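You operate a simulated robot arm through the tools that you are given. There is no shell and no other tool. Be economical: measure what you need, move in short steps, check, and stop when the job is done.

You are at the controls of a simulated robot arm. One attempt, no reset.

Task
Pin the piston rod to the yellow slide and test it.
Fine: slide up to the rod, yellow pin home, guard shut, then air on, a test run that shows the 60 mm stroke within 2 mm.
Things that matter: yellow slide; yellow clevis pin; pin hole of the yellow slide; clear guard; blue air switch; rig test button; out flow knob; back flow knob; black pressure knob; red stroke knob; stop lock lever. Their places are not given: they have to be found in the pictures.

It is judged by the outcome, as a careful person would: the job done as asked, and still so three seconds after it is handed in. It fails if anything else is knocked over, pushed out of place, dropped, spilled or broken.

Robot
A 7-joint arm with a two-finger parallel gripper, fixed in place. Base frame: the origin is at the foot of the arm, x ahead of it, y to its left, z up; the work surface is at about z = 0.004. Readings come in m, degrees, newtons and seconds.
With the tool pointing down near the work surface it reaches from about 0.22 to 0.58 m from the base axis. Its first joint turns from -66.0 to 66.0 degrees. Payload 2.5 kg.
The tool frame sits at the grasp point between the pads (the TCP): z along the fingers, y along the line on which they close. The tips reach 0.023 m beyond it. Largest opening 0.094 m; finger width 0.038, thickness 0.01; the body of the gripper, 0.054 by 0.096 m, starts 0.039 m behind the TCP.
Orientation is told as [roll, pitch, yaw] about the base's x, y, z axes, in that order, counted from this pose: with the fingers straight down and closing along the base's y, the tool's x points along the base's -x, its y along +y and its z along -z.

Tools
- The arm moves only by the tool step_arm. Its arguments are lists of equal length, an entry for each row: "claw": the closure in counts, from 0 (fully open) to 255 (shut); "delta_pos": the shift along the tool's x, y, z in m, a list of three; "delta_rot": the turn, a rotation vector about the tool's x, y, z in degrees, a list of three. In form: {"claw": [claw, ...], "delta_pos": [[tx, ty, tz], ...], "delta_rot": [[ax, ay, az], ...]}. A call has 1 to 12 rows; each row shifts and turns the commanded pose from where the row before left it, along the tool's axes as they then stand. Rows are played at 5 a second. More than 0.05 m and 8.6 degrees between two rows, or a gripper value outside its range, and nothing of the call is played. Where a pose cannot be reached the arm comes as near as it can. A force on the tool above 90 N (or 10 N above the force at the start of the call, whichever is more), or a blocked arm, ends the call early, and 0.2 s more pass. The fingers move at their own pace (about 0.108 m/s each) and stop on an object; they squeeze with about 36 N. The grip force told is the motor's: it shows also when the fingers shut on nothing. Time passes only in rows, and 0.2 s behind the last, so rows that do not move let the fingers close. It gives the time, the measured TCP pose, the force on the tool (base axes), the opening and the grip force at its end, in the units of the frame above (readings bear some noise).
- Cameras (640 x 400 px; columns grow to the right, rows downward): "scene" is fixed at [0.1297, -0.4179, 0.5658]; the picture's right is [0.75, -0.66, 0.00], its down [-0.33, -0.38, -0.87] and it looks along [0.57, 0.65, -0.50] (base axes); focal length 340 px, centre (320, 200). "wrist" rides on the gripper at [0.086, 0.016, -0.074] in the tool frame; the picture's right is [-0.18, 0.98, 0.00], its down [-0.58, -0.11, -0.81] and it looks along [-0.79, -0.15, 0.59] (tool axes); focal length 243 px, centre (320, 200).
- snapshot(camera): a new picture of that camera. It takes no simulated time.
- measure_at(camera, pixels): for up to 12 pixels [column, row] of the newest picture of that camera ("zoom" is the newest enlarged one), the place [x, y, z] in the base frame of the surface seen there, good to about 0.003 m, but the place of the scene camera against the robot may be out by one fixed shift of up to 0.018 m in any direction. It takes no simulated time.
- close_up(camera, box): a new picture of the part [left, top, right, bottom] of that camera's present view, enlarged. It takes no simulated time.
- sign_off(): hands the job in; it is judged then, once.

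Work in short steps. Measure before you move; look again where a grasp or a placing could have gone wrong, and mend it. You have 80 turns and 46 pictures in all, those below and enlarged ones among them. Open the gripper and draw the arm clear of the work before you hand the job in, unless the task says otherwise; then end with one line.

The tools are called after "Call:" as name(argument=value, ...) on one line, values as JSON. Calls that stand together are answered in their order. step_arm: Moves the arm, as the interface text tells. Its arguments: {"type":"object","properties":{"claw":{"type":"array"},"delta_pos":{"type":"array"},"delta_rot":{"type":"array"}},"required":["claw","delta_pos","delta_rot"]} The other tools are called the same way: snapshot (camera) takes a picture; measure_at (camera, pixels) gives the place of the surface under pixels of a picture; close_up (camera, box) takes an enlarged picture of a part of a camera's view; sign_off () hands the job in.

At the start:

```text
clock: 0.0
ee_pos: [0.2787, 0.2116, 0.3857]
tcp_rot: [0.0, 0.0, 0.0]
wrist_force: [0.5, -0.2, -0.1]
width: 0.0939
grasp_force: 0.0
```

scene: 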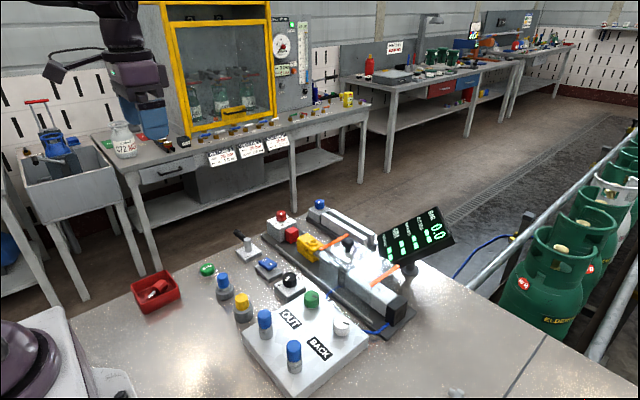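
wrist: 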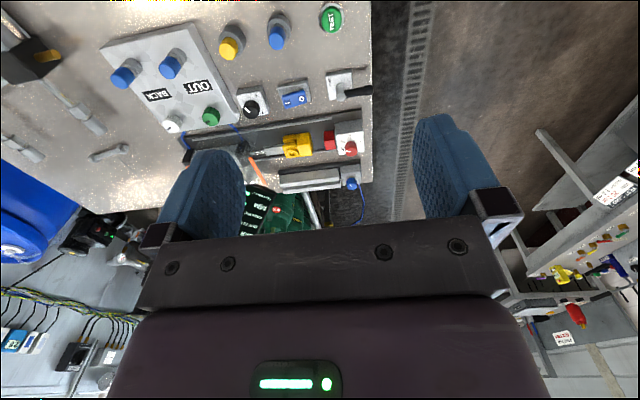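

The scene shows the rig around pixels (230-450, 200-380). I enlarge it to identify the parts.

Call:
close_up(camera="scene", box=[230, 190, 420, 309])

Call:
close_up(camera="scene", box=[120, 230, 370, 386])

Call:
close_up(camera="wrist", box=[90, 0, 390, 188])

```text
3.36 times, centred on (325, 250) of scene
```

zoom: 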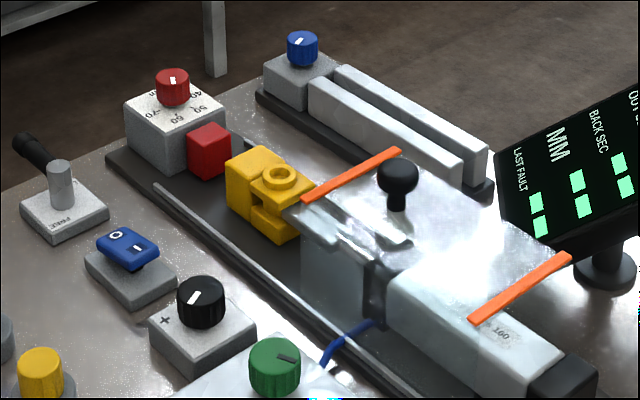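

```text
2.56 times, centred on (245, 308) of scene
```

zoom: 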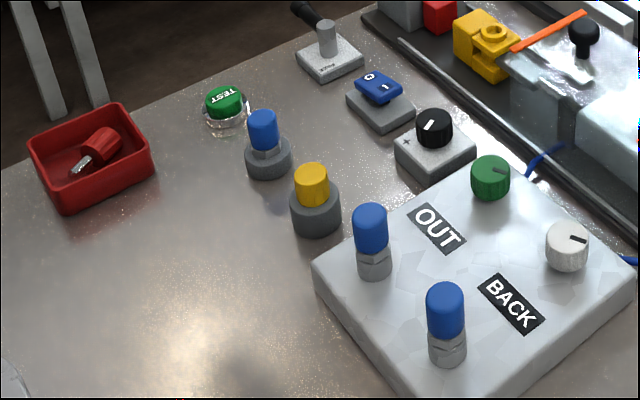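

```text
2.13 times, centred on (240, 94) of wrist
```

zoom: 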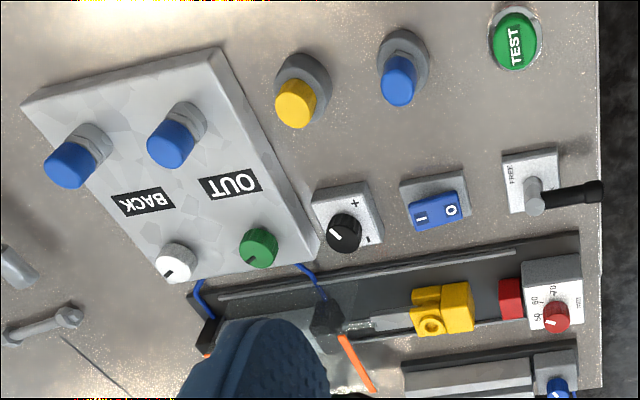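

Yellow pin stands in a grey holder; the guard (orange edges, black knob) is over the cylinder. I read the display and the stroke knob, and measure the scene parts.

Call:
close_up(camera="scene", box=[370, 200, 460, 256])

Call:
close_up(camera="scene", box=[260, 200, 340, 250])

Call:
snapshot(camera="scene")

Call:
measure_at(camera="scene", pixels=[[282, 215], [291, 235], [308, 241], [313, 242], [348, 242], [242, 299], [222, 280], [208, 269], [268, 264], [290, 279], [312, 297], [249, 240]])

Call:
snapshot(camera="wrist")

Call:
measure_at(camera="wrist", pixels=[[350, 148], [330, 139], [303, 141], [292, 151], [303, 151], [227, 49], [276, 38], [331, 19], [294, 98], [250, 108], [340, 90], [380, 90]])

```text
7.11 times, centred on (415, 228) of scene
```

zoom: 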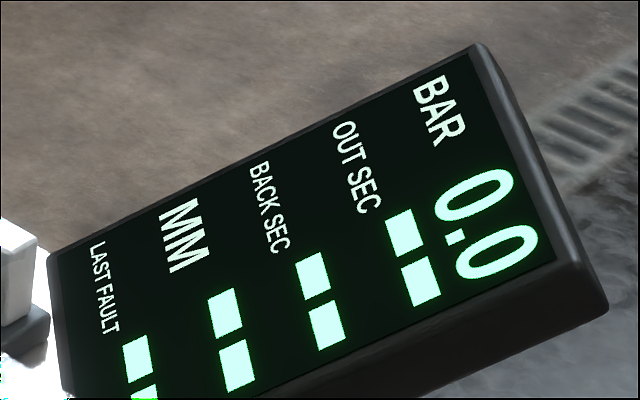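

```text
8.00 times, centred on (300, 225) of scene
```

zoom: 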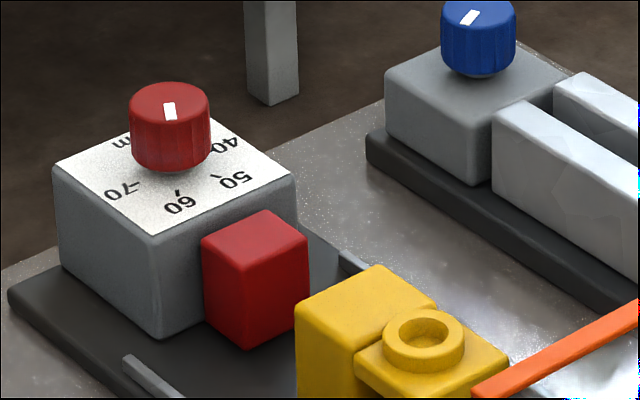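

```text
38 pictures are left
```

scene: 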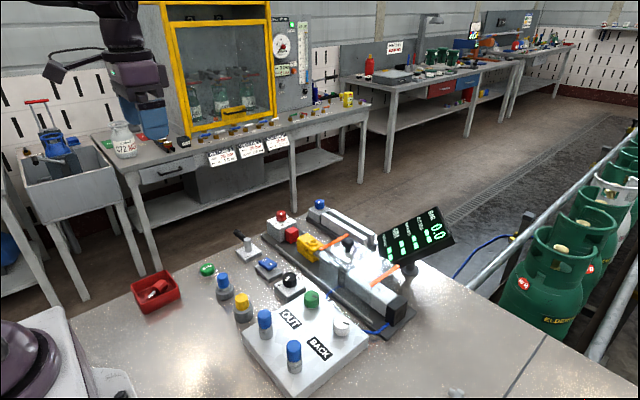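

```text
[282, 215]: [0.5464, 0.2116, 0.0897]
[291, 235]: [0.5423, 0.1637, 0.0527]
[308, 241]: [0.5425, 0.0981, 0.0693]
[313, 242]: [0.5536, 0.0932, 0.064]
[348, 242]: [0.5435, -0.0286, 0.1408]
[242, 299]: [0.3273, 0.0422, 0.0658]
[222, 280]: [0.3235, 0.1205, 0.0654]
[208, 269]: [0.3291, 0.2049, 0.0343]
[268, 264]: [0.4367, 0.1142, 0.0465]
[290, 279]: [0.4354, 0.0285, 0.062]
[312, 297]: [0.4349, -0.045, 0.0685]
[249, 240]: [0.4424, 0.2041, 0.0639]
```

```text
37 pictures are left
```

wrist: 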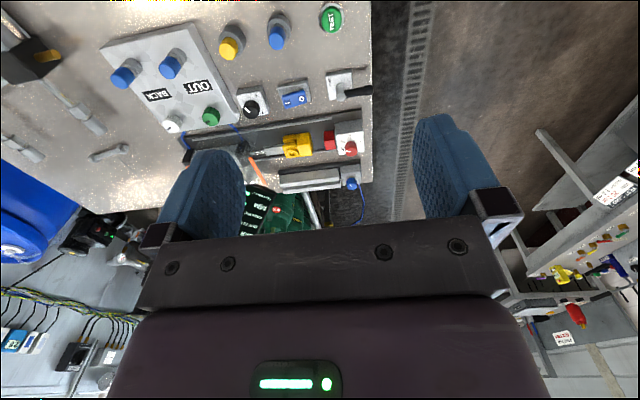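

```text
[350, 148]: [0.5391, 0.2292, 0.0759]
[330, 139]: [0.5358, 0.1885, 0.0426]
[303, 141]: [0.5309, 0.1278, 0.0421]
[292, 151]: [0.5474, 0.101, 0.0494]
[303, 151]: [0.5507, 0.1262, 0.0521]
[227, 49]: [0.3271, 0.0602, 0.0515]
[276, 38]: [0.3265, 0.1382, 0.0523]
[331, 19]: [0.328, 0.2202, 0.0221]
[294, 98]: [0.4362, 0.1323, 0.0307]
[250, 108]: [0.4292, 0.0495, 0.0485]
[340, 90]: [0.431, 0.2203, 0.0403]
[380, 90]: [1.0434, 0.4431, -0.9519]
```

Comparing the two cameras, the scene camera is off by about (-0.001, +0.016, -0.013). I move to a closer view of the stroke dial, slide and lever.

Call:
step_arm(claw=[0, 0, 0, 0, 0, 0], delta_pos=[[-0.02, -0.005, 0.03], [-0.02, -0.005, 0.03], [-0.02, -0.005, 0.03], [-0.02, -0.005, 0.03], [-0.02, -0.005, 0.03], [-0.02, -0.005, 0.03]], delta_rot=[[0, 0, 0], [0, 0, 0], [0, 0, 0], [0, 0, 0], [0, 0, 0], [0, 0, 0]])

Call:
snapshot(camera="wrist")

```text
clock: 1.4
ee_pos: [0.3974, 0.1805, 0.2044]
tcp_rot: [0.0, 0.1, 0.0]
wrist_force: [-0.9, -1.0, -0.4]
width: 0.094
grasp_force: 0.0
```

```text
36 pictures are left
```

wrist: 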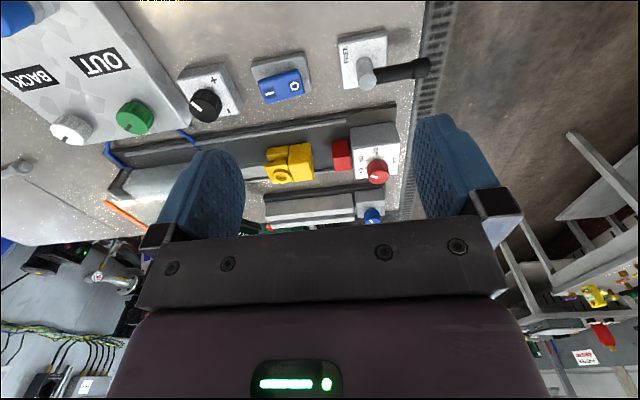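

The dial is at (372,150), the slide at (290,163). I enlarge and measure.

Call:
close_up(camera="wrist", box=[240, 100, 420, 212])

Call:
measure_at(camera="wrist", pixels=[[377, 163], [378, 172], [342, 154], [302, 155], [283, 171], [274, 172], [284, 153], [281, 86], [292, 84], [270, 89], [410, 70], [366, 62]])

Call:
close_up(camera="wrist", box=[170, 20, 430, 182])

```text
3.56 times, centred on (330, 156) of wrist
```

zoom: 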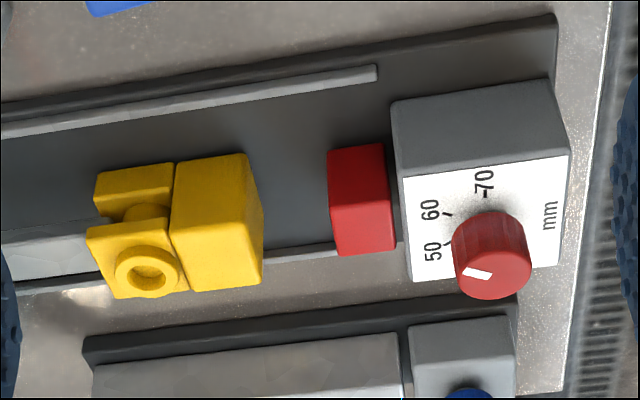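

```text
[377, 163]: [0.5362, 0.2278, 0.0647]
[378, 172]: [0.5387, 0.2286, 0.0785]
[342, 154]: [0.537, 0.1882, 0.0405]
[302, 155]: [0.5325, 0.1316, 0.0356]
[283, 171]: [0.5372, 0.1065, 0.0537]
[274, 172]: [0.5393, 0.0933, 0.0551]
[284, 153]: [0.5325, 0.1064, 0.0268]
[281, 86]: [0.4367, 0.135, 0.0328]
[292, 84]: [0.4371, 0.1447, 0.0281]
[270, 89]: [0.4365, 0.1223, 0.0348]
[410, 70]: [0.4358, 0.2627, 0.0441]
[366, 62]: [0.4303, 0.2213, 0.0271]
```

```text
2.46 times, centred on (300, 101) of wrist
```

zoom: 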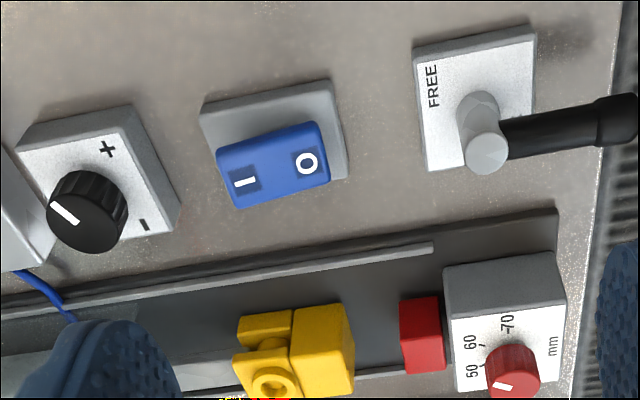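

I move closer to look straight at the dial and lever for their labels.

Call:
step_arm(claw=[0, 0, 0], delta_pos=[[-0.01, 0.025, 0.01], [-0.01, 0.025, 0.01], [0, 0.02, 0.01]], delta_rot=[[0, 8, 0], [0, 8, 0], [0, 8, 0]])

Call:
snapshot(camera="wrist")

```text
clock: 2.2
ee_pos: [0.4116, 0.2523, 0.1751]
tcp_rot: [0.0, 24.1, 0.1]
wrist_force: [-0.2, 0.1, -0.1]
width: 0.094
grasp_force: 0.1
```

```text
33 pictures are left
```

wrist: 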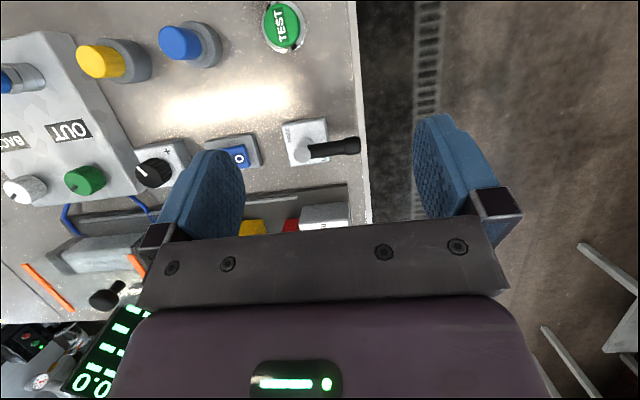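

The tilt looks more steeply down but cuts off the dial; I move forward and up.

Call:
step_arm(claw=[0, 0], delta_pos=[[-0.026, -0.01, -0.028], [-0.026, -0.01, -0.028]], delta_rot=[[0, 0, 0], [0, 0, 0]])

Call:
close_up(camera="wrist", box=[200, 80, 420, 217])

```text
clock: 2.8
ee_pos: [0.4833, 0.2317, 0.2037]
tcp_rot: [0.0, 24.1, 0.2]
wrist_force: [0.2, 0.5, 0.2]
width: 0.0941
grasp_force: 0.1
```

```text
2.91 times, centred on (310, 148) of wrist
```

zoom: 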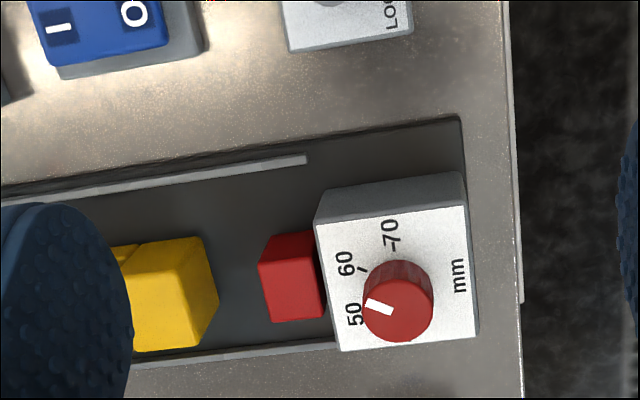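

The knob's mark seems near 60. "LOCK" is also visible; I enlarge the lever plate.

Call:
close_up(camera="wrist", box=[200, 20, 420, 157])

Call:
measure_at(camera="zoom", pixels=[[390, 190], [325, 170], [480, 160], [400, 120], [330, 135], [90, 170], [30, 200], [135, 185], [400, 410], [170, 350]])

```text
2.91 times, centred on (310, 88) of wrist
```

zoom: 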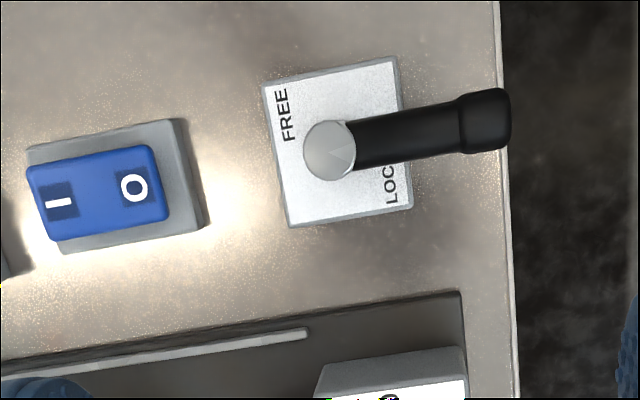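

```text
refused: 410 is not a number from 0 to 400
```

The lever handle points +y beside LOCK. Now I look over the slide and rod region.

Call:
step_arm(claw=[0, 0, 0], delta_pos=[[0, -0.04, -0.01], [0, -0.04, -0.01], [0, -0.04, 0]], delta_rot=[[0, 0, 0], [0, 0, 0], [0, 0, 0]])

Call:
snapshot(camera="wrist")

Call:
close_up(camera="wrist", box=[200, 110, 420, 247])

```text
clock: 3.6
ee_pos: [0.4936, 0.1118, 0.2237]
tcp_rot: [0.0, 24.1, 0.1]
wrist_force: [0.4, 0.2, -0.8]
width: 0.094
grasp_force: 0.1
```

```text
30 pictures are left
```

wrist: 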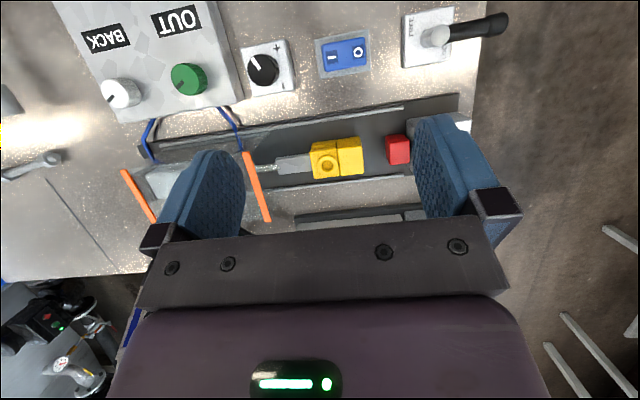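

```text
2.91 times, centred on (310, 178) of wrist
```

zoom: 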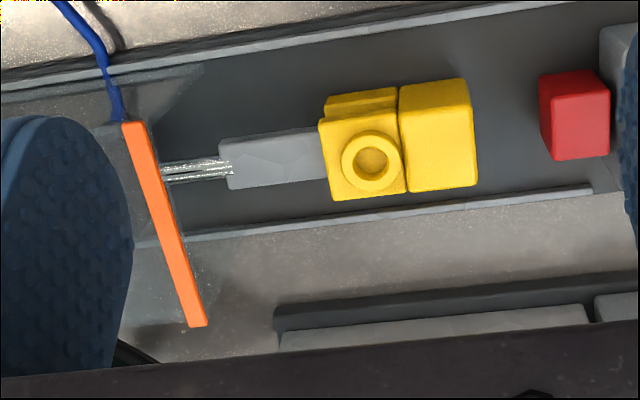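

The rod's grey eye ends near the yellow fork. I enlarge the hole further and measure the relevant points.

Call:
measure_at(camera="zoom", pixels=[[370, 160], [350, 160], [393, 160], [372, 135], [372, 188], [440, 130], [475, 130], [320, 160], [235, 165], [162, 170], [575, 110], [545, 110]])

Call:
close_up(camera="wrist", box=[270, 130, 370, 192])

Call:
close_up(camera="scene", box=[285, 220, 365, 270])

```text
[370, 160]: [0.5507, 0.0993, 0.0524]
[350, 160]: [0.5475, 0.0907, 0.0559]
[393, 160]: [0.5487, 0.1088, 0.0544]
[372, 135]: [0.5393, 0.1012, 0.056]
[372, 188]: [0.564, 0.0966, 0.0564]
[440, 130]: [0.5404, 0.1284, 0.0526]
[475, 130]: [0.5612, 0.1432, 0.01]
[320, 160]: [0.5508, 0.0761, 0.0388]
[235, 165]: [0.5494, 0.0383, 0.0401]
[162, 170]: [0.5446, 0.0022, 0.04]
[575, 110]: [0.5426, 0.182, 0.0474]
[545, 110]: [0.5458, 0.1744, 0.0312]
```

```text
6.40 times, centred on (320, 161) of wrist
```

zoom: 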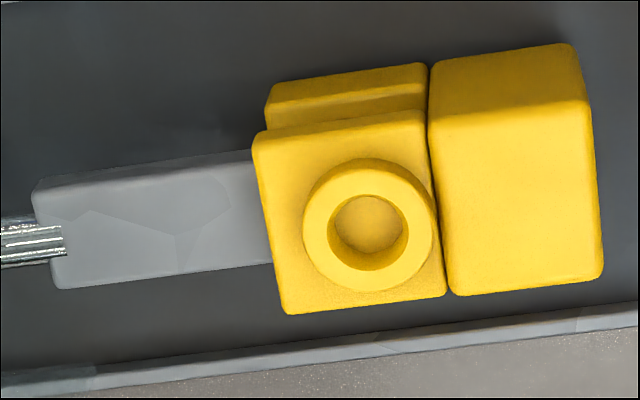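

```text
8.00 times, centred on (325, 245) of scene
```

zoom: 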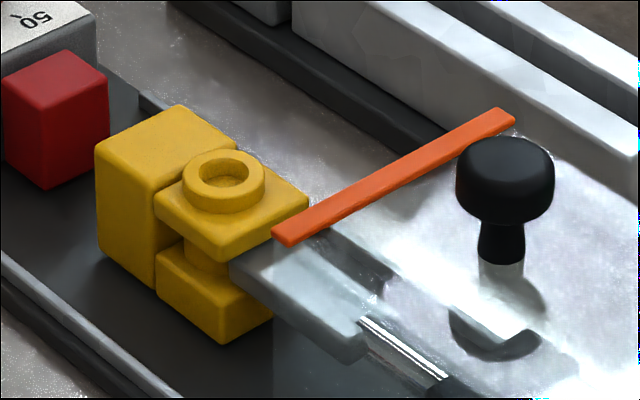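

The eye stands just short of the hole's line, so the slide (back face y≈0.143) must be pushed in -y. I right the tool, close the claw, and go over the gap between slide and red stop (y≈0.1585).

Call:
step_arm(claw=[255, 255, 255, 255, 255, 255], delta_pos=[[0, 0, 0], [0, 0, 0], [0, 0, 0], [-0.025, 0.022, 0.04], [-0.027, 0.0247, 0.04], [0, 0, 0.03]], delta_rot=[[0, -8, 0], [0, -8, 0], [0, -8.1, 0], [0, 0, 0], [0, 0, 0], [0, 0, 0]])

Call:
snapshot(camera="wrist")

```text
refused: row 4 steps farther than a row can; nothing moved
```

```text
26 pictures are left
```

wrist: 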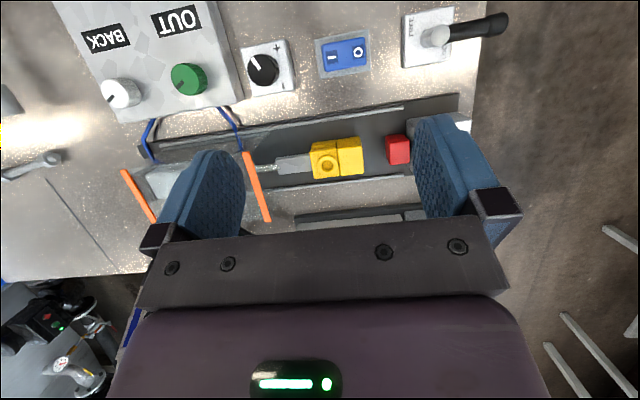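

That row was over 0.05 m; I split it smaller.

Call:
step_arm(claw=[255, 255, 255, 255, 255, 255, 255], delta_pos=[[0, 0, 0], [0, 0, 0], [0, 0, 0], [-0.017, 0.016, 0.03], [-0.017, 0.016, 0.03], [-0.018, 0.015, 0.03], [0, 0, 0.02]], delta_rot=[[0, -8, 0], [0, -8, 0], [0, -8.1, 0], [0, 0, 0], [0, 0, 0], [0, 0, 0], [0, 0, 0]])

Call:
snapshot(camera="wrist")

```text
clock: 5.2
ee_pos: [0.5433, 0.1587, 0.1119]
tcp_rot: [0.0, -0.2, -0.1]
wrist_force: [-0.4, 0.6, 0.4]
width: 0.0
grasp_force: 36.5
```

```text
25 pictures are left
```

wrist: 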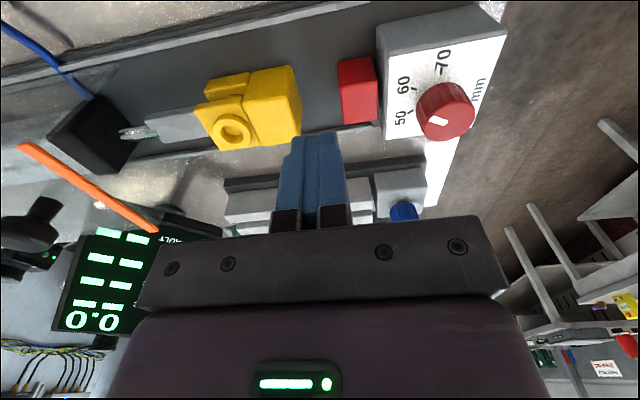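

Slide back edge near (300,100), red block's edge near (341,90). I measure them for the gap before descending.

Call:
measure_at(camera="wrist", pixels=[[298, 110], [301, 134], [292, 110], [340, 85], [345, 110], [372, 100], [286, 80], [270, 140], [205, 140], [195, 112], [232, 127], [320, 185]])

```text
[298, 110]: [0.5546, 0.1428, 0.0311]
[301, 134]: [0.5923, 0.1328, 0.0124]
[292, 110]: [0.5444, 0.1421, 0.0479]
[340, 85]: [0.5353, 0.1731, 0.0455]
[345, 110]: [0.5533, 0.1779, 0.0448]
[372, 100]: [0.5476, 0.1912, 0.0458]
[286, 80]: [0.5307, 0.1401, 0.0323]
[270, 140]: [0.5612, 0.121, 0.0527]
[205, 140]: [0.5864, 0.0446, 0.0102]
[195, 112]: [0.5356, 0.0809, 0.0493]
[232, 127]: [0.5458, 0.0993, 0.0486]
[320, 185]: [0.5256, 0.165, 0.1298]
```

The gap runs y 0.1425–0.174; TCP y 0.158 is centred. I descend to z≈0.05.

Call:
step_arm(claw=[255, 255, 255], delta_pos=[[0, -0.0005, 0.03], [0, 0, 0.02], [0, 0, 0.012]], delta_rot=[[0, 0, 0], [0, 0, 0], [0, 0, 0]])

```text
clock: 6.0
ee_pos: [0.5441, 0.1595, 0.051]
tcp_rot: [0.0, -0.3, 0.1]
wrist_force: [-0.3, 0.2, 0.3]
width: 0.0
grasp_force: 36.5
```

No contact force. I push in -y in small rows, about 6 mm of slide travel, and read the force.

Call:
step_arm(claw=[255, 255, 255, 255, 255, 255], delta_pos=[[0, -0.003, 0], [0, -0.003, 0], [0, -0.003, 0], [0, -0.002, 0], [0, -0.002, 0], [0, 0, 0]], delta_rot=[[0, 0, 0], [0, 0, 0], [0, 0, 0], [0, 0, 0], [0, 0, 0], [0, 0, 0]])

Call:
close_up(camera="wrist", box=[80, 60, 400, 260])

```text
clock: 7.4
ee_pos: [0.5438, 0.1445, 0.0516]
tcp_rot: [0.0, 0.0, 0.0]
wrist_force: [-0.5, 0.3, -0.6]
width: 0.0
grasp_force: 35.7
```

```text
2.00 times, centred on (240, 160) of wrist
```

zoom: 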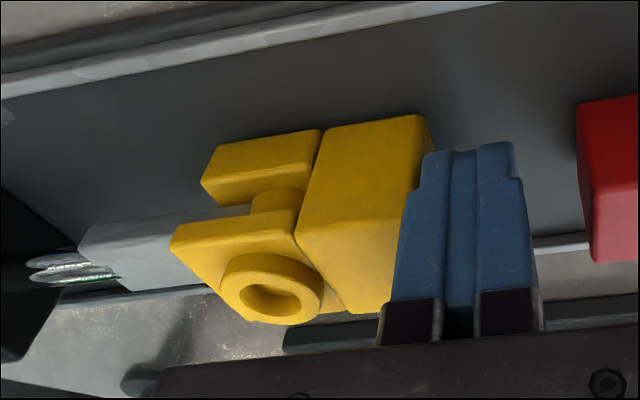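

The slide moves with the fingers at almost no force; the eye's position must be watched. I push 4 mm more and measure.

Call:
step_arm(claw=[255, 255, 255], delta_pos=[[0, -0.002, 0], [0, -0.002, 0], [0, 0, 0]], delta_rot=[[0, 0, 0], [0, 0, 0], [0, 0, 0]])

Call:
close_up(camera="wrist", box=[80, 60, 400, 260])

Call:
measure_at(camera="zoom", pixels=[[88, 245], [115, 262], [180, 235], [215, 285], [270, 300], [325, 305], [370, 190], [415, 190], [275, 205], [240, 180]])

```text
clock: 8.2
ee_pos: [0.5459, 0.1418, 0.0503]
tcp_rot: [-0.1, -0.1, 0.0]
wrist_force: [-0.4, 0.2, 0.0]
width: 0.0001
grasp_force: 36.4
```

```text
2.00 times, centred on (240, 160) of wrist
```

zoom: 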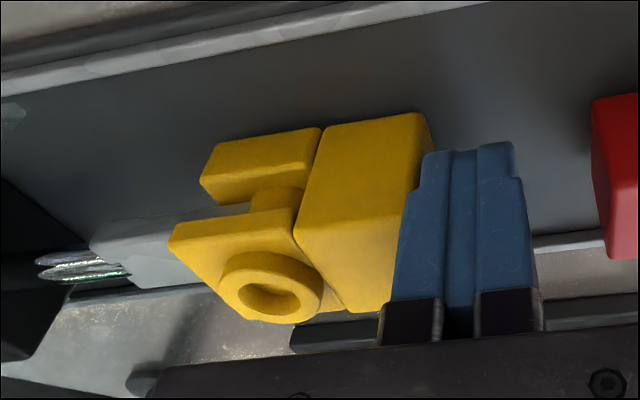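

```text
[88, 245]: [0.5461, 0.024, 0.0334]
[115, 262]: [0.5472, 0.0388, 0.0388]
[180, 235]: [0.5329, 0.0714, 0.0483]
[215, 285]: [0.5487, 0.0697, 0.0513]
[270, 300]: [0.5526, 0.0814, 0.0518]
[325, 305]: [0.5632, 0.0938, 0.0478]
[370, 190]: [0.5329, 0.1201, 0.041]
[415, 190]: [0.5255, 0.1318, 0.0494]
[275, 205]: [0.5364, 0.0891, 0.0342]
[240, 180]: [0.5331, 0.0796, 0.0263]
```

The slide has advanced ~13 mm, and the eye's back is still at y≈0.038. I continue with 2 mm rows until the force rises.

Call:
step_arm(claw=[255, 255, 255, 255], delta_pos=[[0, -0.002, 0], [0, -0.002, 0], [0, -0.002, 0], [0, 0, 0]], delta_rot=[[0, 0, 0], [0, 0, 0], [0, 0, 0], [0, 0, 0]])

Call:
close_up(camera="scene", box=[285, 220, 365, 270])

```text
clock: 9.2
ee_pos: [0.5444, 0.1356, 0.0504]
tcp_rot: [-0.2, -0.2, 0.1]
wrist_force: [-0.2, 1.4, -0.2]
width: 0.0
grasp_force: 36.5
```

```text
8.00 times, centred on (325, 245) of scene
```

zoom: 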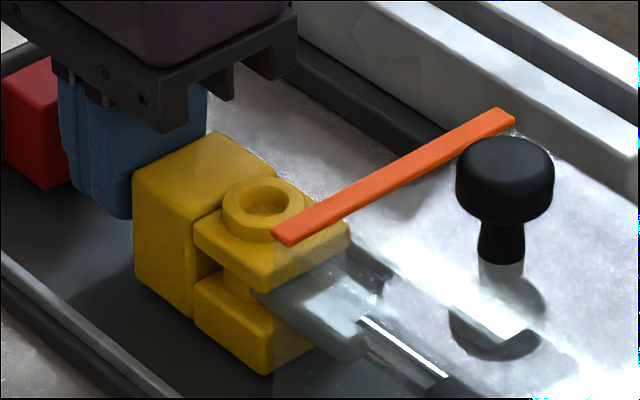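

Force only 1.4 N and the tongue nearly meets the yellow boss. I continue gently.

Call:
step_arm(claw=[255, 255, 255], delta_pos=[[0, -0.0015, 0], [0, -0.0015, 0], [0, 0, 0]], delta_rot=[[0, 0, 0], [0, 0, 0], [0, 0, 0]])

Call:
measure_at(camera="scene", pixels=[[320, 249], [334, 242], [347, 235], [394, 273], [318, 245], [319, 246]])

```text
clock: 10.0
ee_pos: [0.5449, 0.1341, 0.0495]
tcp_rot: [-0.1, -0.1, 0.0]
wrist_force: [0.5, 1.2, -1.0]
width: 0.0
grasp_force: 35.8
```

```text
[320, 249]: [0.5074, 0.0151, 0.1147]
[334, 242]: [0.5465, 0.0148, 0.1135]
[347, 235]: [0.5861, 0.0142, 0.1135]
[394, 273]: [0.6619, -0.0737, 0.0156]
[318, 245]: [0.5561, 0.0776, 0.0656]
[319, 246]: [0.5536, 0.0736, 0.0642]
```

Still free. Guard's front edge is at y≈0.031, z≈0.10, clear of the slide. I push 4 mm more, then look.

Call:
step_arm(claw=[255, 255, 255, 255], delta_pos=[[0, -0.0015, 0], [0, -0.0015, 0], [0, -0.001, 0], [0, 0, 0]], delta_rot=[[0, 0, 0], [0, 0, 0], [0, 0, 0], [0, 0, 0]])

Call:
close_up(camera="wrist", box=[80, 60, 400, 260])

Call:
measure_at(camera="zoom", pixels=[[115, 245], [140, 262], [215, 285], [270, 300], [325, 305], [415, 190], [232, 205]])

```text
clock: 11.0
ee_pos: [0.5444, 0.1277, 0.0508]
tcp_rot: [0.0, -0.2, 0.0]
wrist_force: [-0.1, 0.9, -0.9]
width: 0.0
grasp_force: 35.5
```

```text
2.00 times, centred on (240, 160) of wrist
```

zoom: 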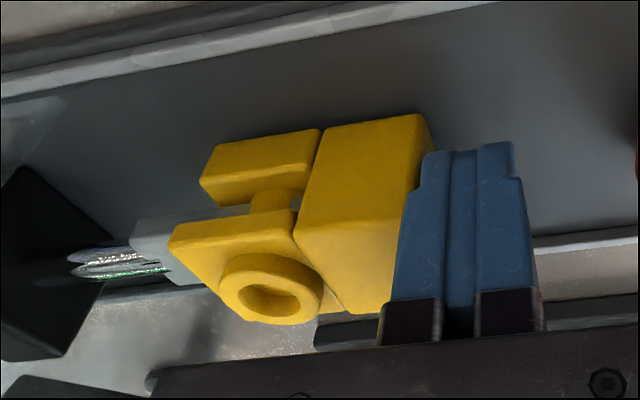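

```text
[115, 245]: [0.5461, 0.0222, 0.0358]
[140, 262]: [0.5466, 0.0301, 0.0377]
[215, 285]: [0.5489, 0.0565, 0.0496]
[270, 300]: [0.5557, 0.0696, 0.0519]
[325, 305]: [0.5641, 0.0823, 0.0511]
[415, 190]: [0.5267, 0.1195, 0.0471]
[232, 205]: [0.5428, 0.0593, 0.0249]
```

I check whether the eye has moved, from the side view.

Call:
close_up(camera="scene", box=[295, 230, 359, 270])

Call:
measure_at(camera="wrist", pixels=[[146, 175], [149, 180], [152, 185], [160, 195], [160, 180], [163, 196]])

```text
10.00 times, centred on (327, 250) of scene
```

zoom: 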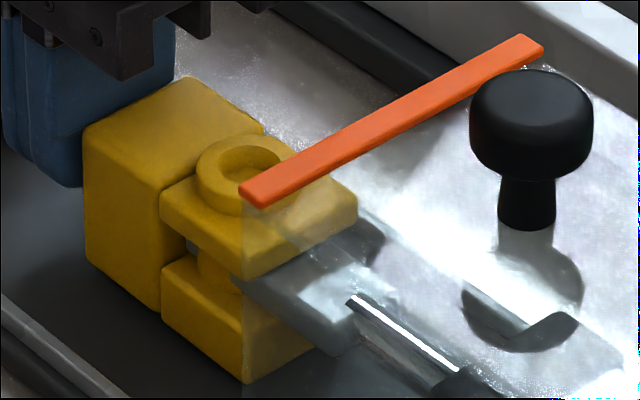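

```text
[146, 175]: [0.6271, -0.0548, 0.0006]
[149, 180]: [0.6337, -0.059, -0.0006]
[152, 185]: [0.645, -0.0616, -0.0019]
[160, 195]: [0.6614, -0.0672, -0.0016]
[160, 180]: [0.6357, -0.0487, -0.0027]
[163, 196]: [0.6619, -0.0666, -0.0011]
```

The eye's corner is still at scene (328.5,265), unmoved. I push on with 1.5 mm rows.

Call:
step_arm(claw=[255, 255, 255, 255], delta_pos=[[0, -0.0015, 0], [0, -0.0015, 0], [0, -0.0015, 0], [0, 0, 0]], delta_rot=[[0, 0, 0], [0, 0, 0], [0, 0, 0], [0, 0, 0]])

Call:
close_up(camera="scene", box=[295, 230, 359, 270])

```text
clock: 12.0
ee_pos: [0.5455, 0.1277, 0.0513]
tcp_rot: [0.4, -0.2, 0.2]
wrist_force: [10.8, 27.4, -6.9]
width: 0.0
grasp_force: 36.1
```

```text
10.00 times, centred on (327, 250) of scene
```

zoom: 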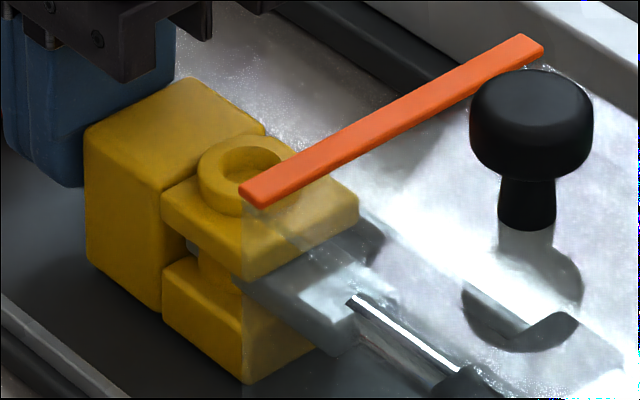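

27 N now: the slide is home on the rod. I back off 8 mm (within the gap), rise, and look at the hole from above with a tilted view.

Call:
step_arm(claw=[255, 255, 255, 255, 255, 255, 255, 255], delta_pos=[[0, 0.0045, 0], [0, 0.006, 0], [0, 0, -0.03], [0, 0, -0.03], [0.01, -0.03, -0.03], [0.01, -0.03, -0.03], [0.01, 0, 0], [0, 0, 0]], delta_rot=[[0, 0, 0], [0, 0, 0], [0, 0, 0], [0, 0, 0], [0, 0, 0], [0, 8, 0], [0, 8, 0], [0, 8, 0]])

Call:
close_up(camera="wrist", box=[220, 120, 380, 220])

```text
clock: 13.8
ee_pos: [0.5132, 0.0743, 0.1716]
tcp_rot: [0.0, 24.0, 0.1]
wrist_force: [0.2, 1.1, 0.6]
width: 0.0
grasp_force: 36.0
```

```text
4.00 times, centred on (300, 170) of wrist
```

zoom: 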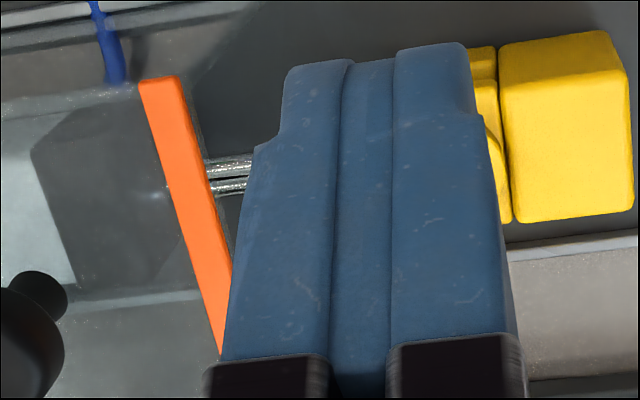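

The shut fingers hide the hole; opening them clears the view.

Call:
step_arm(claw=[0, 0, 0], delta_pos=[[0, 0, -0.005], [0, 0, 0], [0, 0, 0]], delta_rot=[[0, 0, 0], [0, 0, 0], [0, 0, 0]])

Call:
close_up(camera="wrist", box=[240, 120, 400, 220])

```text
clock: 14.6
ee_pos: [0.5157, 0.0748, 0.1764]
tcp_rot: [0.0, 24.0, 0.0]
wrist_force: [0.2, 0.0, 0.0]
width: 0.0937
grasp_force: 0.1
```

```text
4.00 times, centred on (320, 170) of wrist
```

zoom: 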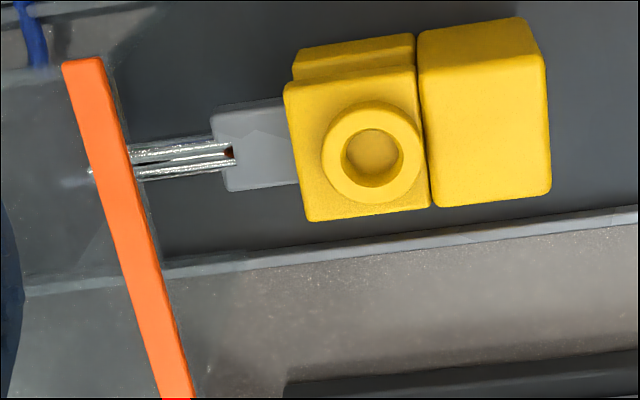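

I measure the collar's rim around the hole.

Call:
measure_at(camera="zoom", pixels=[[372, 152], [330, 155], [413, 152], [370, 108], [374, 198], [340, 120], [405, 185], [405, 120], [340, 187], [360, 210], [300, 105], [232, 152]])

```text
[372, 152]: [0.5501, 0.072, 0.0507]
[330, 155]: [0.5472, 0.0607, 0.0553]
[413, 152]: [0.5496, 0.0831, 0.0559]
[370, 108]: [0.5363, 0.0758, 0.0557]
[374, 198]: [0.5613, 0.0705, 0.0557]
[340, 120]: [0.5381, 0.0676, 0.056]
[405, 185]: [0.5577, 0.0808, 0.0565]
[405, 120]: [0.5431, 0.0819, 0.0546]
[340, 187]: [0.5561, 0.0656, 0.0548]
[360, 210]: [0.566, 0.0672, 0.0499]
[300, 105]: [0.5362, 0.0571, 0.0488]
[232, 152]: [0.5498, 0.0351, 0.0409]
```

Hole centre ≈ (0.5487, 0.0733), rim z 0.0555. Now I right the tool and go back toward the yellow pin at about (0.327, 0.060).

Call:
step_arm(claw=[0, 0, 0, 0, 0, 0, 0, 0], delta_pos=[[0, 0, 0], [0, 0, 0], [0, 0, 0], [0.04, 0, 0], [0.04, 0, 0], [0.04, -0.005, 0], [0.04, -0.01, 0.01], [0.03, 0, 0.015]], delta_rot=[[0, -8, 0], [0, -8, 0], [0, -8, 0], [0, 0, 0], [0, 0, 0], [0, 0, 0], [0, 0, 0], [0, 0, 0]])

Call:
close_up(camera="wrist", box=[240, 120, 400, 220])

```text
clock: 16.4
ee_pos: [0.3253, 0.0596, 0.1511]
tcp_rot: [0.0, 0.0, -0.1]
wrist_force: [0.5, 0.7, 0.5]
width: 0.0939
grasp_force: 0.1
```

```text
4.00 times, centred on (320, 170) of wrist
```

zoom: 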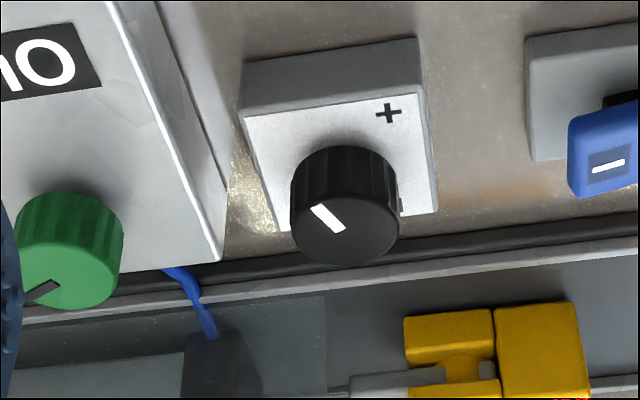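

The zoom window missed the pin; I take the full wrist picture.

Call:
snapshot(camera="wrist")

```text
15 pictures are left
```

wrist: 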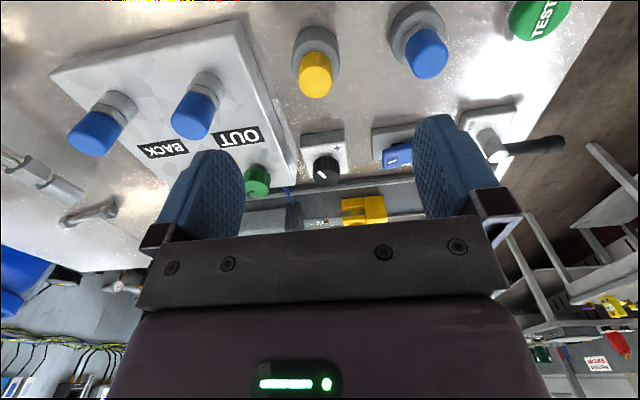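

The pin head is at (316,74), holder at (316,45). I measure the head's extents.

Call:
measure_at(camera="wrist", pixels=[[316, 88], [316, 80], [302, 80], [330, 79], [316, 60], [303, 65], [329, 64], [316, 33], [294, 50], [339, 50], [316, 95], [408, 158]])

```text
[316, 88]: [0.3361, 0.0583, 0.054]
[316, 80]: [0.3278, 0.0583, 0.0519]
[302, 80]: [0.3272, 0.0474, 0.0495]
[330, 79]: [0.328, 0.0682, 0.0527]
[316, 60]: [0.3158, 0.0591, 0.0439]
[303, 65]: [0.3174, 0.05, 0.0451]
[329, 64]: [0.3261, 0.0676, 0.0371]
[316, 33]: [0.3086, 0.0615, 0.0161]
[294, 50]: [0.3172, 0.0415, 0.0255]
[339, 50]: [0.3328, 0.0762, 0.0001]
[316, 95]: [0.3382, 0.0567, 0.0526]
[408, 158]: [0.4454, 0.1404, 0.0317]
```

Head centre ≈ (0.328, 0.058), top 0.053, dia ~21 mm. I check neighbours' clearance (panel edge and the OUT blue knob) for free.

Call:
measure_at(camera="wrist", pixels=[[240, 25], [250, 60], [262, 90], [198, 115], [210, 100], [206, 82], [220, 85], [235, 60], [256, 190], [258, 172], [172, 150], [300, 30]])

```text
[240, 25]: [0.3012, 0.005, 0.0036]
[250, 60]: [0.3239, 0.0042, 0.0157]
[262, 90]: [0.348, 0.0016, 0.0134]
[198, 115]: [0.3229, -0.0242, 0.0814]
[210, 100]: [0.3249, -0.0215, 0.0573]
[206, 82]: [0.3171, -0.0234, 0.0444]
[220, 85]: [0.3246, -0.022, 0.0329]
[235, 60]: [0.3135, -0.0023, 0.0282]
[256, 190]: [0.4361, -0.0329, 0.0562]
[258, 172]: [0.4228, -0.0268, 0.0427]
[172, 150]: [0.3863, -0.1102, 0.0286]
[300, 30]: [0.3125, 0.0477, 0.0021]
```

Clear with a part-closed claw. I descend to z≈0.06 with claw 130, then close on the head.

Call:
step_arm(claw=[130, 130, 130, 130, 130, 255, 255, 255], delta_pos=[[-0.0027, -0.0015, 0], [0, 0, 0.03], [0, 0, 0.03], [0, 0, 0.02], [0, 0, 0.011], [0, 0, 0], [0, 0, 0], [0, 0, 0]], delta_rot=[[0, 0, 0], [0, 0, 0], [0, 0, 0], [0, 0, 0], [0, 0, 0], [0, 0, 0], [0, 0, 0], [0, 0, 0]])

```text
clock: 18.2
ee_pos: [0.3295, 0.0575, 0.0609]
tcp_rot: [0.0, -0.1, 0.1]
wrist_force: [0.2, 0.0, -0.5]
width: 0.0232
grasp_force: 36.1
```

Gripped at 23 mm. I lift straight up 0.09 and check the pin.

Call:
step_arm(claw=[255, 255, 255, 255, 255], delta_pos=[[0, 0, -0.01], [0, 0, -0.02], [0, 0, -0.03], [0, 0, -0.03], [0, 0, -0.03]], delta_rot=[[0, 0, 0], [0, 0, 0], [0, 0, 0], [0, 0, 0], [0, 0, 0]])

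Call:
close_up(camera="scene", box=[170, 200, 330, 300])

```text
clock: 19.4
ee_pos: [0.3294, 0.0563, 0.1819]
tcp_rot: [0.0, 0.0, 0.1]
wrist_force: [1.2, 1.0, -0.1]
width: 0.023
grasp_force: 36.3
```

```text
4.00 times, centred on (250, 250) of scene
```

zoom: 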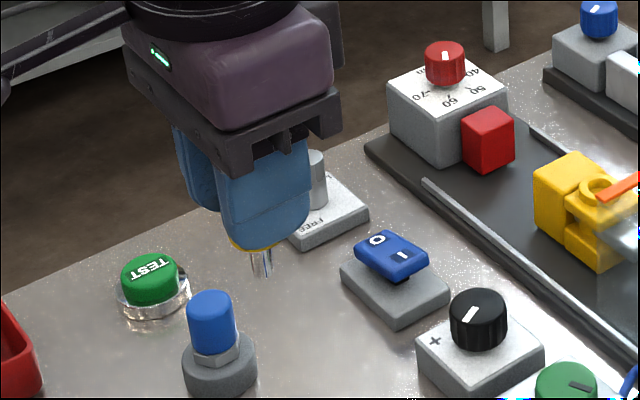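

The pin is held, with its steel shank visible at (261,262). I measure the shank's tip and head edge to get pin offset.

Call:
measure_at(camera="zoom", pixels=[[261, 258], [262, 274], [262, 278], [256, 265], [267, 262], [262, 248], [599, 190], [592, 205]])

```text
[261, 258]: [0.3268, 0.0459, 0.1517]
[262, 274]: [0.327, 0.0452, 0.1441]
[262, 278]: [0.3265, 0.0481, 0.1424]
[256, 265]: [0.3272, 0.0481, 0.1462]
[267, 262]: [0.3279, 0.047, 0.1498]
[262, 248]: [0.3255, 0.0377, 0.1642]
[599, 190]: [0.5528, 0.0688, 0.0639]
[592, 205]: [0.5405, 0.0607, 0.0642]
```

Tip hangs ≈0.053 below the TCP. I carry it above the hole (target 0.5495, 0.0733), keeping z≈0.18, then lower a bit.

Call:
step_arm(claw=[255, 255, 255, 255, 255, 255, 255], delta_pos=[[-0.04, 0.004, 0], [-0.04, 0.004, 0], [-0.04, 0.004, 0], [-0.04, 0.004, 0], [-0.04, 0, 0], [-0.02, 0, 0.03], [0, 0, 0.02]], delta_rot=[[0, 0, 0], [0, 0, 0], [0, 0, 0], [0, 0, 0], [0, 0, 0], [0, 0, 0], [0, 0, 0]])

Call:
close_up(camera="wrist", box=[220, 60, 420, 185])

```text
clock: 21.0
ee_pos: [0.5468, 0.0733, 0.1299]
tcp_rot: [0.0, -0.1, 0.1]
wrist_force: [-0.3, -0.2, -0.4]
width: 0.0233
grasp_force: 35.7
```

```text
3.20 times, centred on (320, 122) of wrist
```

zoom: 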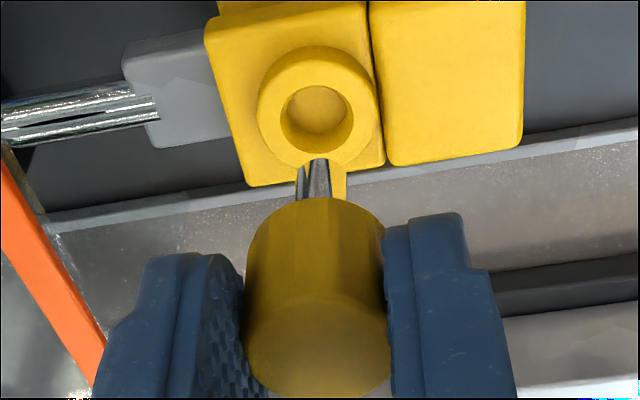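

Pin tip is at zoom (315,165), hole at (317,112). I measure both with the same camera.

Call:
measure_at(camera="zoom", pixels=[[317, 163], [317, 175], [307, 175], [328, 175], [317, 195], [259, 112], [376, 112], [317, 48], [310, 163], [318, 112], [250, 250], [380, 240]])

```text
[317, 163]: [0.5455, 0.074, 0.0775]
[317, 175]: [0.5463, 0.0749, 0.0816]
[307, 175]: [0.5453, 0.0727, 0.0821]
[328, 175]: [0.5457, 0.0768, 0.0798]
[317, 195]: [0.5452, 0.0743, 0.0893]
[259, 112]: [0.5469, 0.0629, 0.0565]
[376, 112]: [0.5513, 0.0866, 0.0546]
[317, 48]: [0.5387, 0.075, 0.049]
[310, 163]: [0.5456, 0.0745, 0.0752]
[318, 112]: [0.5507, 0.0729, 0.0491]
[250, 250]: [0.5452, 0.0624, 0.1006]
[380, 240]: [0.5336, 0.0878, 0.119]
```

Pin axis ≈ (0.5498, 0.0745) and hole ≈ (0.549, 0.0738): aligned within a millimetre for a ~13 mm hole. I lower in steps, watching force.

Call:
step_arm(claw=[255, 255, 255, 255, 255, 255], delta_pos=[[0.0005, -0.0005, 0.01], [0, 0, 0.006], [0, 0, 0.006], [0, 0, 0.005], [0, 0, 0.005], [0, 0, 0]], delta_rot=[[0, 0, 0], [0, 0, 0], [0, 0, 0], [0, 0, 0], [0, 0, 0], [0, 0, 0]])

```text
clock: 22.4
ee_pos: [0.5484, 0.0738, 0.0983]
tcp_rot: [0.0, -0.1, 0.0]
wrist_force: [-0.9, -0.1, -0.7]
width: 0.0234
grasp_force: 35.7
```

The tip is about 10 mm inside the hole with no force. I continue in 2.5 mm rows.

Call:
step_arm(claw=[255, 255, 255, 255, 255], delta_pos=[[0, 0, 0.0025], [0, 0, 0.0025], [0, 0, 0.0025], [0, 0, 0.0025], [0, 0, 0]], delta_rot=[[0, 0, 0], [0, 0, 0], [0, 0, 0], [0, 0, 0], [0, 0, 0]])

Call:
close_up(camera="wrist", box=[220, 60, 420, 185])

```text
clock: 23.6
ee_pos: [0.5495, 0.0751, 0.0891]
tcp_rot: [-0.1, -0.1, 0.2]
wrist_force: [-10.6, 0.2, 19.5]
width: 0.0235
grasp_force: 35.7
```

```text
3.20 times, centred on (320, 122) of wrist
```

zoom: 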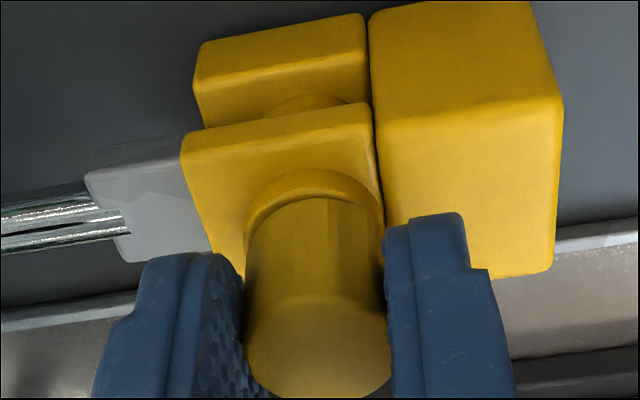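

The head meets the collar at TCP z 0.089, as predicted, with 20 N. I press 1.5 mm more to make sure it is seated.

Call:
step_arm(claw=[255, 255, 255], delta_pos=[[0, 0, 0.0015], [0, 0, 0], [0, 0, 0]], delta_rot=[[0, 0, 0], [0, 0, 0], [0, 0, 0]])

```text
clock: 24.4
ee_pos: [0.5503, 0.073, 0.0867]
tcp_rot: [0.1, -0.4, 0.0]
wrist_force: [-1.2, -0.3, 17.3]
width: 0.0231
grasp_force: 35.8
```

It went down a further ~2 mm. I press once more.

Call:
step_arm(claw=[255, 255, 255, 255], delta_pos=[[0, 0, 0.0015], [0, 0, 0.0015], [0, 0, 0], [0, 0, 0]], delta_rot=[[0, 0, 0], [0, 0, 0], [0, 0, 0], [0, 0, 0]])

```text
clock: 25.4
ee_pos: [0.5501, 0.0731, 0.0867]
tcp_rot: [0.0, -0.3, 0.1]
wrist_force: [-12.1, -0.8, 35.7]
width: 0.0227
grasp_force: 35.3
```

Firm at 36 N with no further travel: seated. I unload, open part way and rise, then look.

Call:
step_arm(claw=[255, 150, 150, 150, 150, 150, 150], delta_pos=[[0, 0, -0.004], [0, 0, 0], [0, 0, 0], [0, 0, -0.02], [0, 0, -0.03], [0, 0.01, -0.04], [0, 0, 0]], delta_rot=[[0, 0, 0], [0, 0, 0], [0, 0, 0], [0, 0, 0], [0, 0, 0], [0, 0, 0], [0, 0, 0]])

Call:
close_up(camera="scene", box=[280, 190, 440, 290])

```text
clock: 27.0
ee_pos: [0.549, 0.0842, 0.1779]
tcp_rot: [0.1, -0.1, 0.0]
wrist_force: [-0.2, 1.2, -0.5]
width: 0.0387
grasp_force: 0.0
```

```text
4.00 times, centred on (360, 240) of scene
```

zoom: 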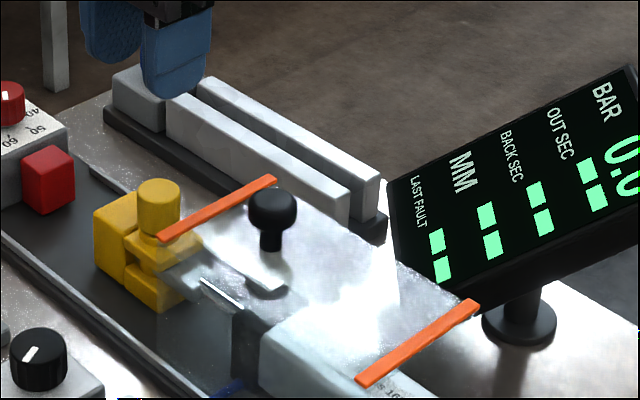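

The pin is home. Next the guard: I measure its knob at zoom (272,210) and its edges.

Call:
measure_at(camera="zoom", pixels=[[272, 200], [272, 220], [250, 210], [295, 210], [272, 240], [217, 208], [415, 345], [158, 240], [159, 185], [355, 385], [165, 210], [48, 160]])

```text
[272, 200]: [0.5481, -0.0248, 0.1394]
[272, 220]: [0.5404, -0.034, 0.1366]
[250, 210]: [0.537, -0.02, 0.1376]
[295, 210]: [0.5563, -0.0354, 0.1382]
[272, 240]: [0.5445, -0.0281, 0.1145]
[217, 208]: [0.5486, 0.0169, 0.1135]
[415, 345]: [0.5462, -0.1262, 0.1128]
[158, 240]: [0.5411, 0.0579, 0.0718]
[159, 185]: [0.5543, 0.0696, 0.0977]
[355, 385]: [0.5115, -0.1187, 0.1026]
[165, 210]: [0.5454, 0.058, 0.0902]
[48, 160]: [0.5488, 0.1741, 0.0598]
```

Knob centre ≈ (0.547, -0.011), head z 0.115–0.128; guard spans y −0.110..0.033. I go over it and grip the knob.

Call:
step_arm(claw=[50, 50, 50, 50, 50, 255, 255, 255], delta_pos=[[0.001, -0.035, 0], [0.001, -0.035, 0], [0, -0.025, 0], [0, 0, 0.025], [0, 0, 0.022], [0, 0, 0], [0, 0, 0], [0, 0, 0]], delta_rot=[[0, 0, 0], [0, 0, 0], [0, 0, 0], [0, 0, 0], [0, 0, 0], [0, 0, 0], [0, 0, 0], [0, 0, 0]])

```text
clock: 28.8
ee_pos: [0.5473, -0.0106, 0.1311]
tcp_rot: [-0.1, -0.1, 0.1]
wrist_force: [1.3, 0.3, -3.0]
width: 0.0253
grasp_force: 45.0
```

Knob gripped at 25 mm. I slide the guard +y in small rows, watching force.

Call:
step_arm(claw=[255, 255, 255, 255, 255, 255, 255, 255], delta_pos=[[0, 0.005, 0], [0, 0.01, 0], [0, 0.01, 0], [0, 0.01, 0], [0, 0.01, 0], [0, 0.01, 0], [0, 0.01, 0], [0, 0.01, 0]], delta_rot=[[0, 0, 0], [0, 0, 0], [0, 0, 0], [0, 0, 0], [0, 0, 0], [0, 0, 0], [0, 0, 0], [0, 0, 0]])

Call:
snapshot(camera="scene")

```text
clock: 30.6
ee_pos: [0.5467, 0.0637, 0.1308]
tcp_rot: [0.0, -0.1, 0.1]
wrist_force: [15.4, -1.0, -9.1]
width: 0.0251
grasp_force: 45.2
```

```text
10 pictures are left
```

scene: 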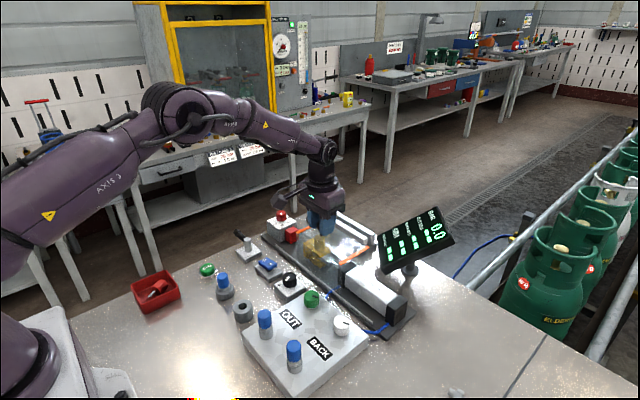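

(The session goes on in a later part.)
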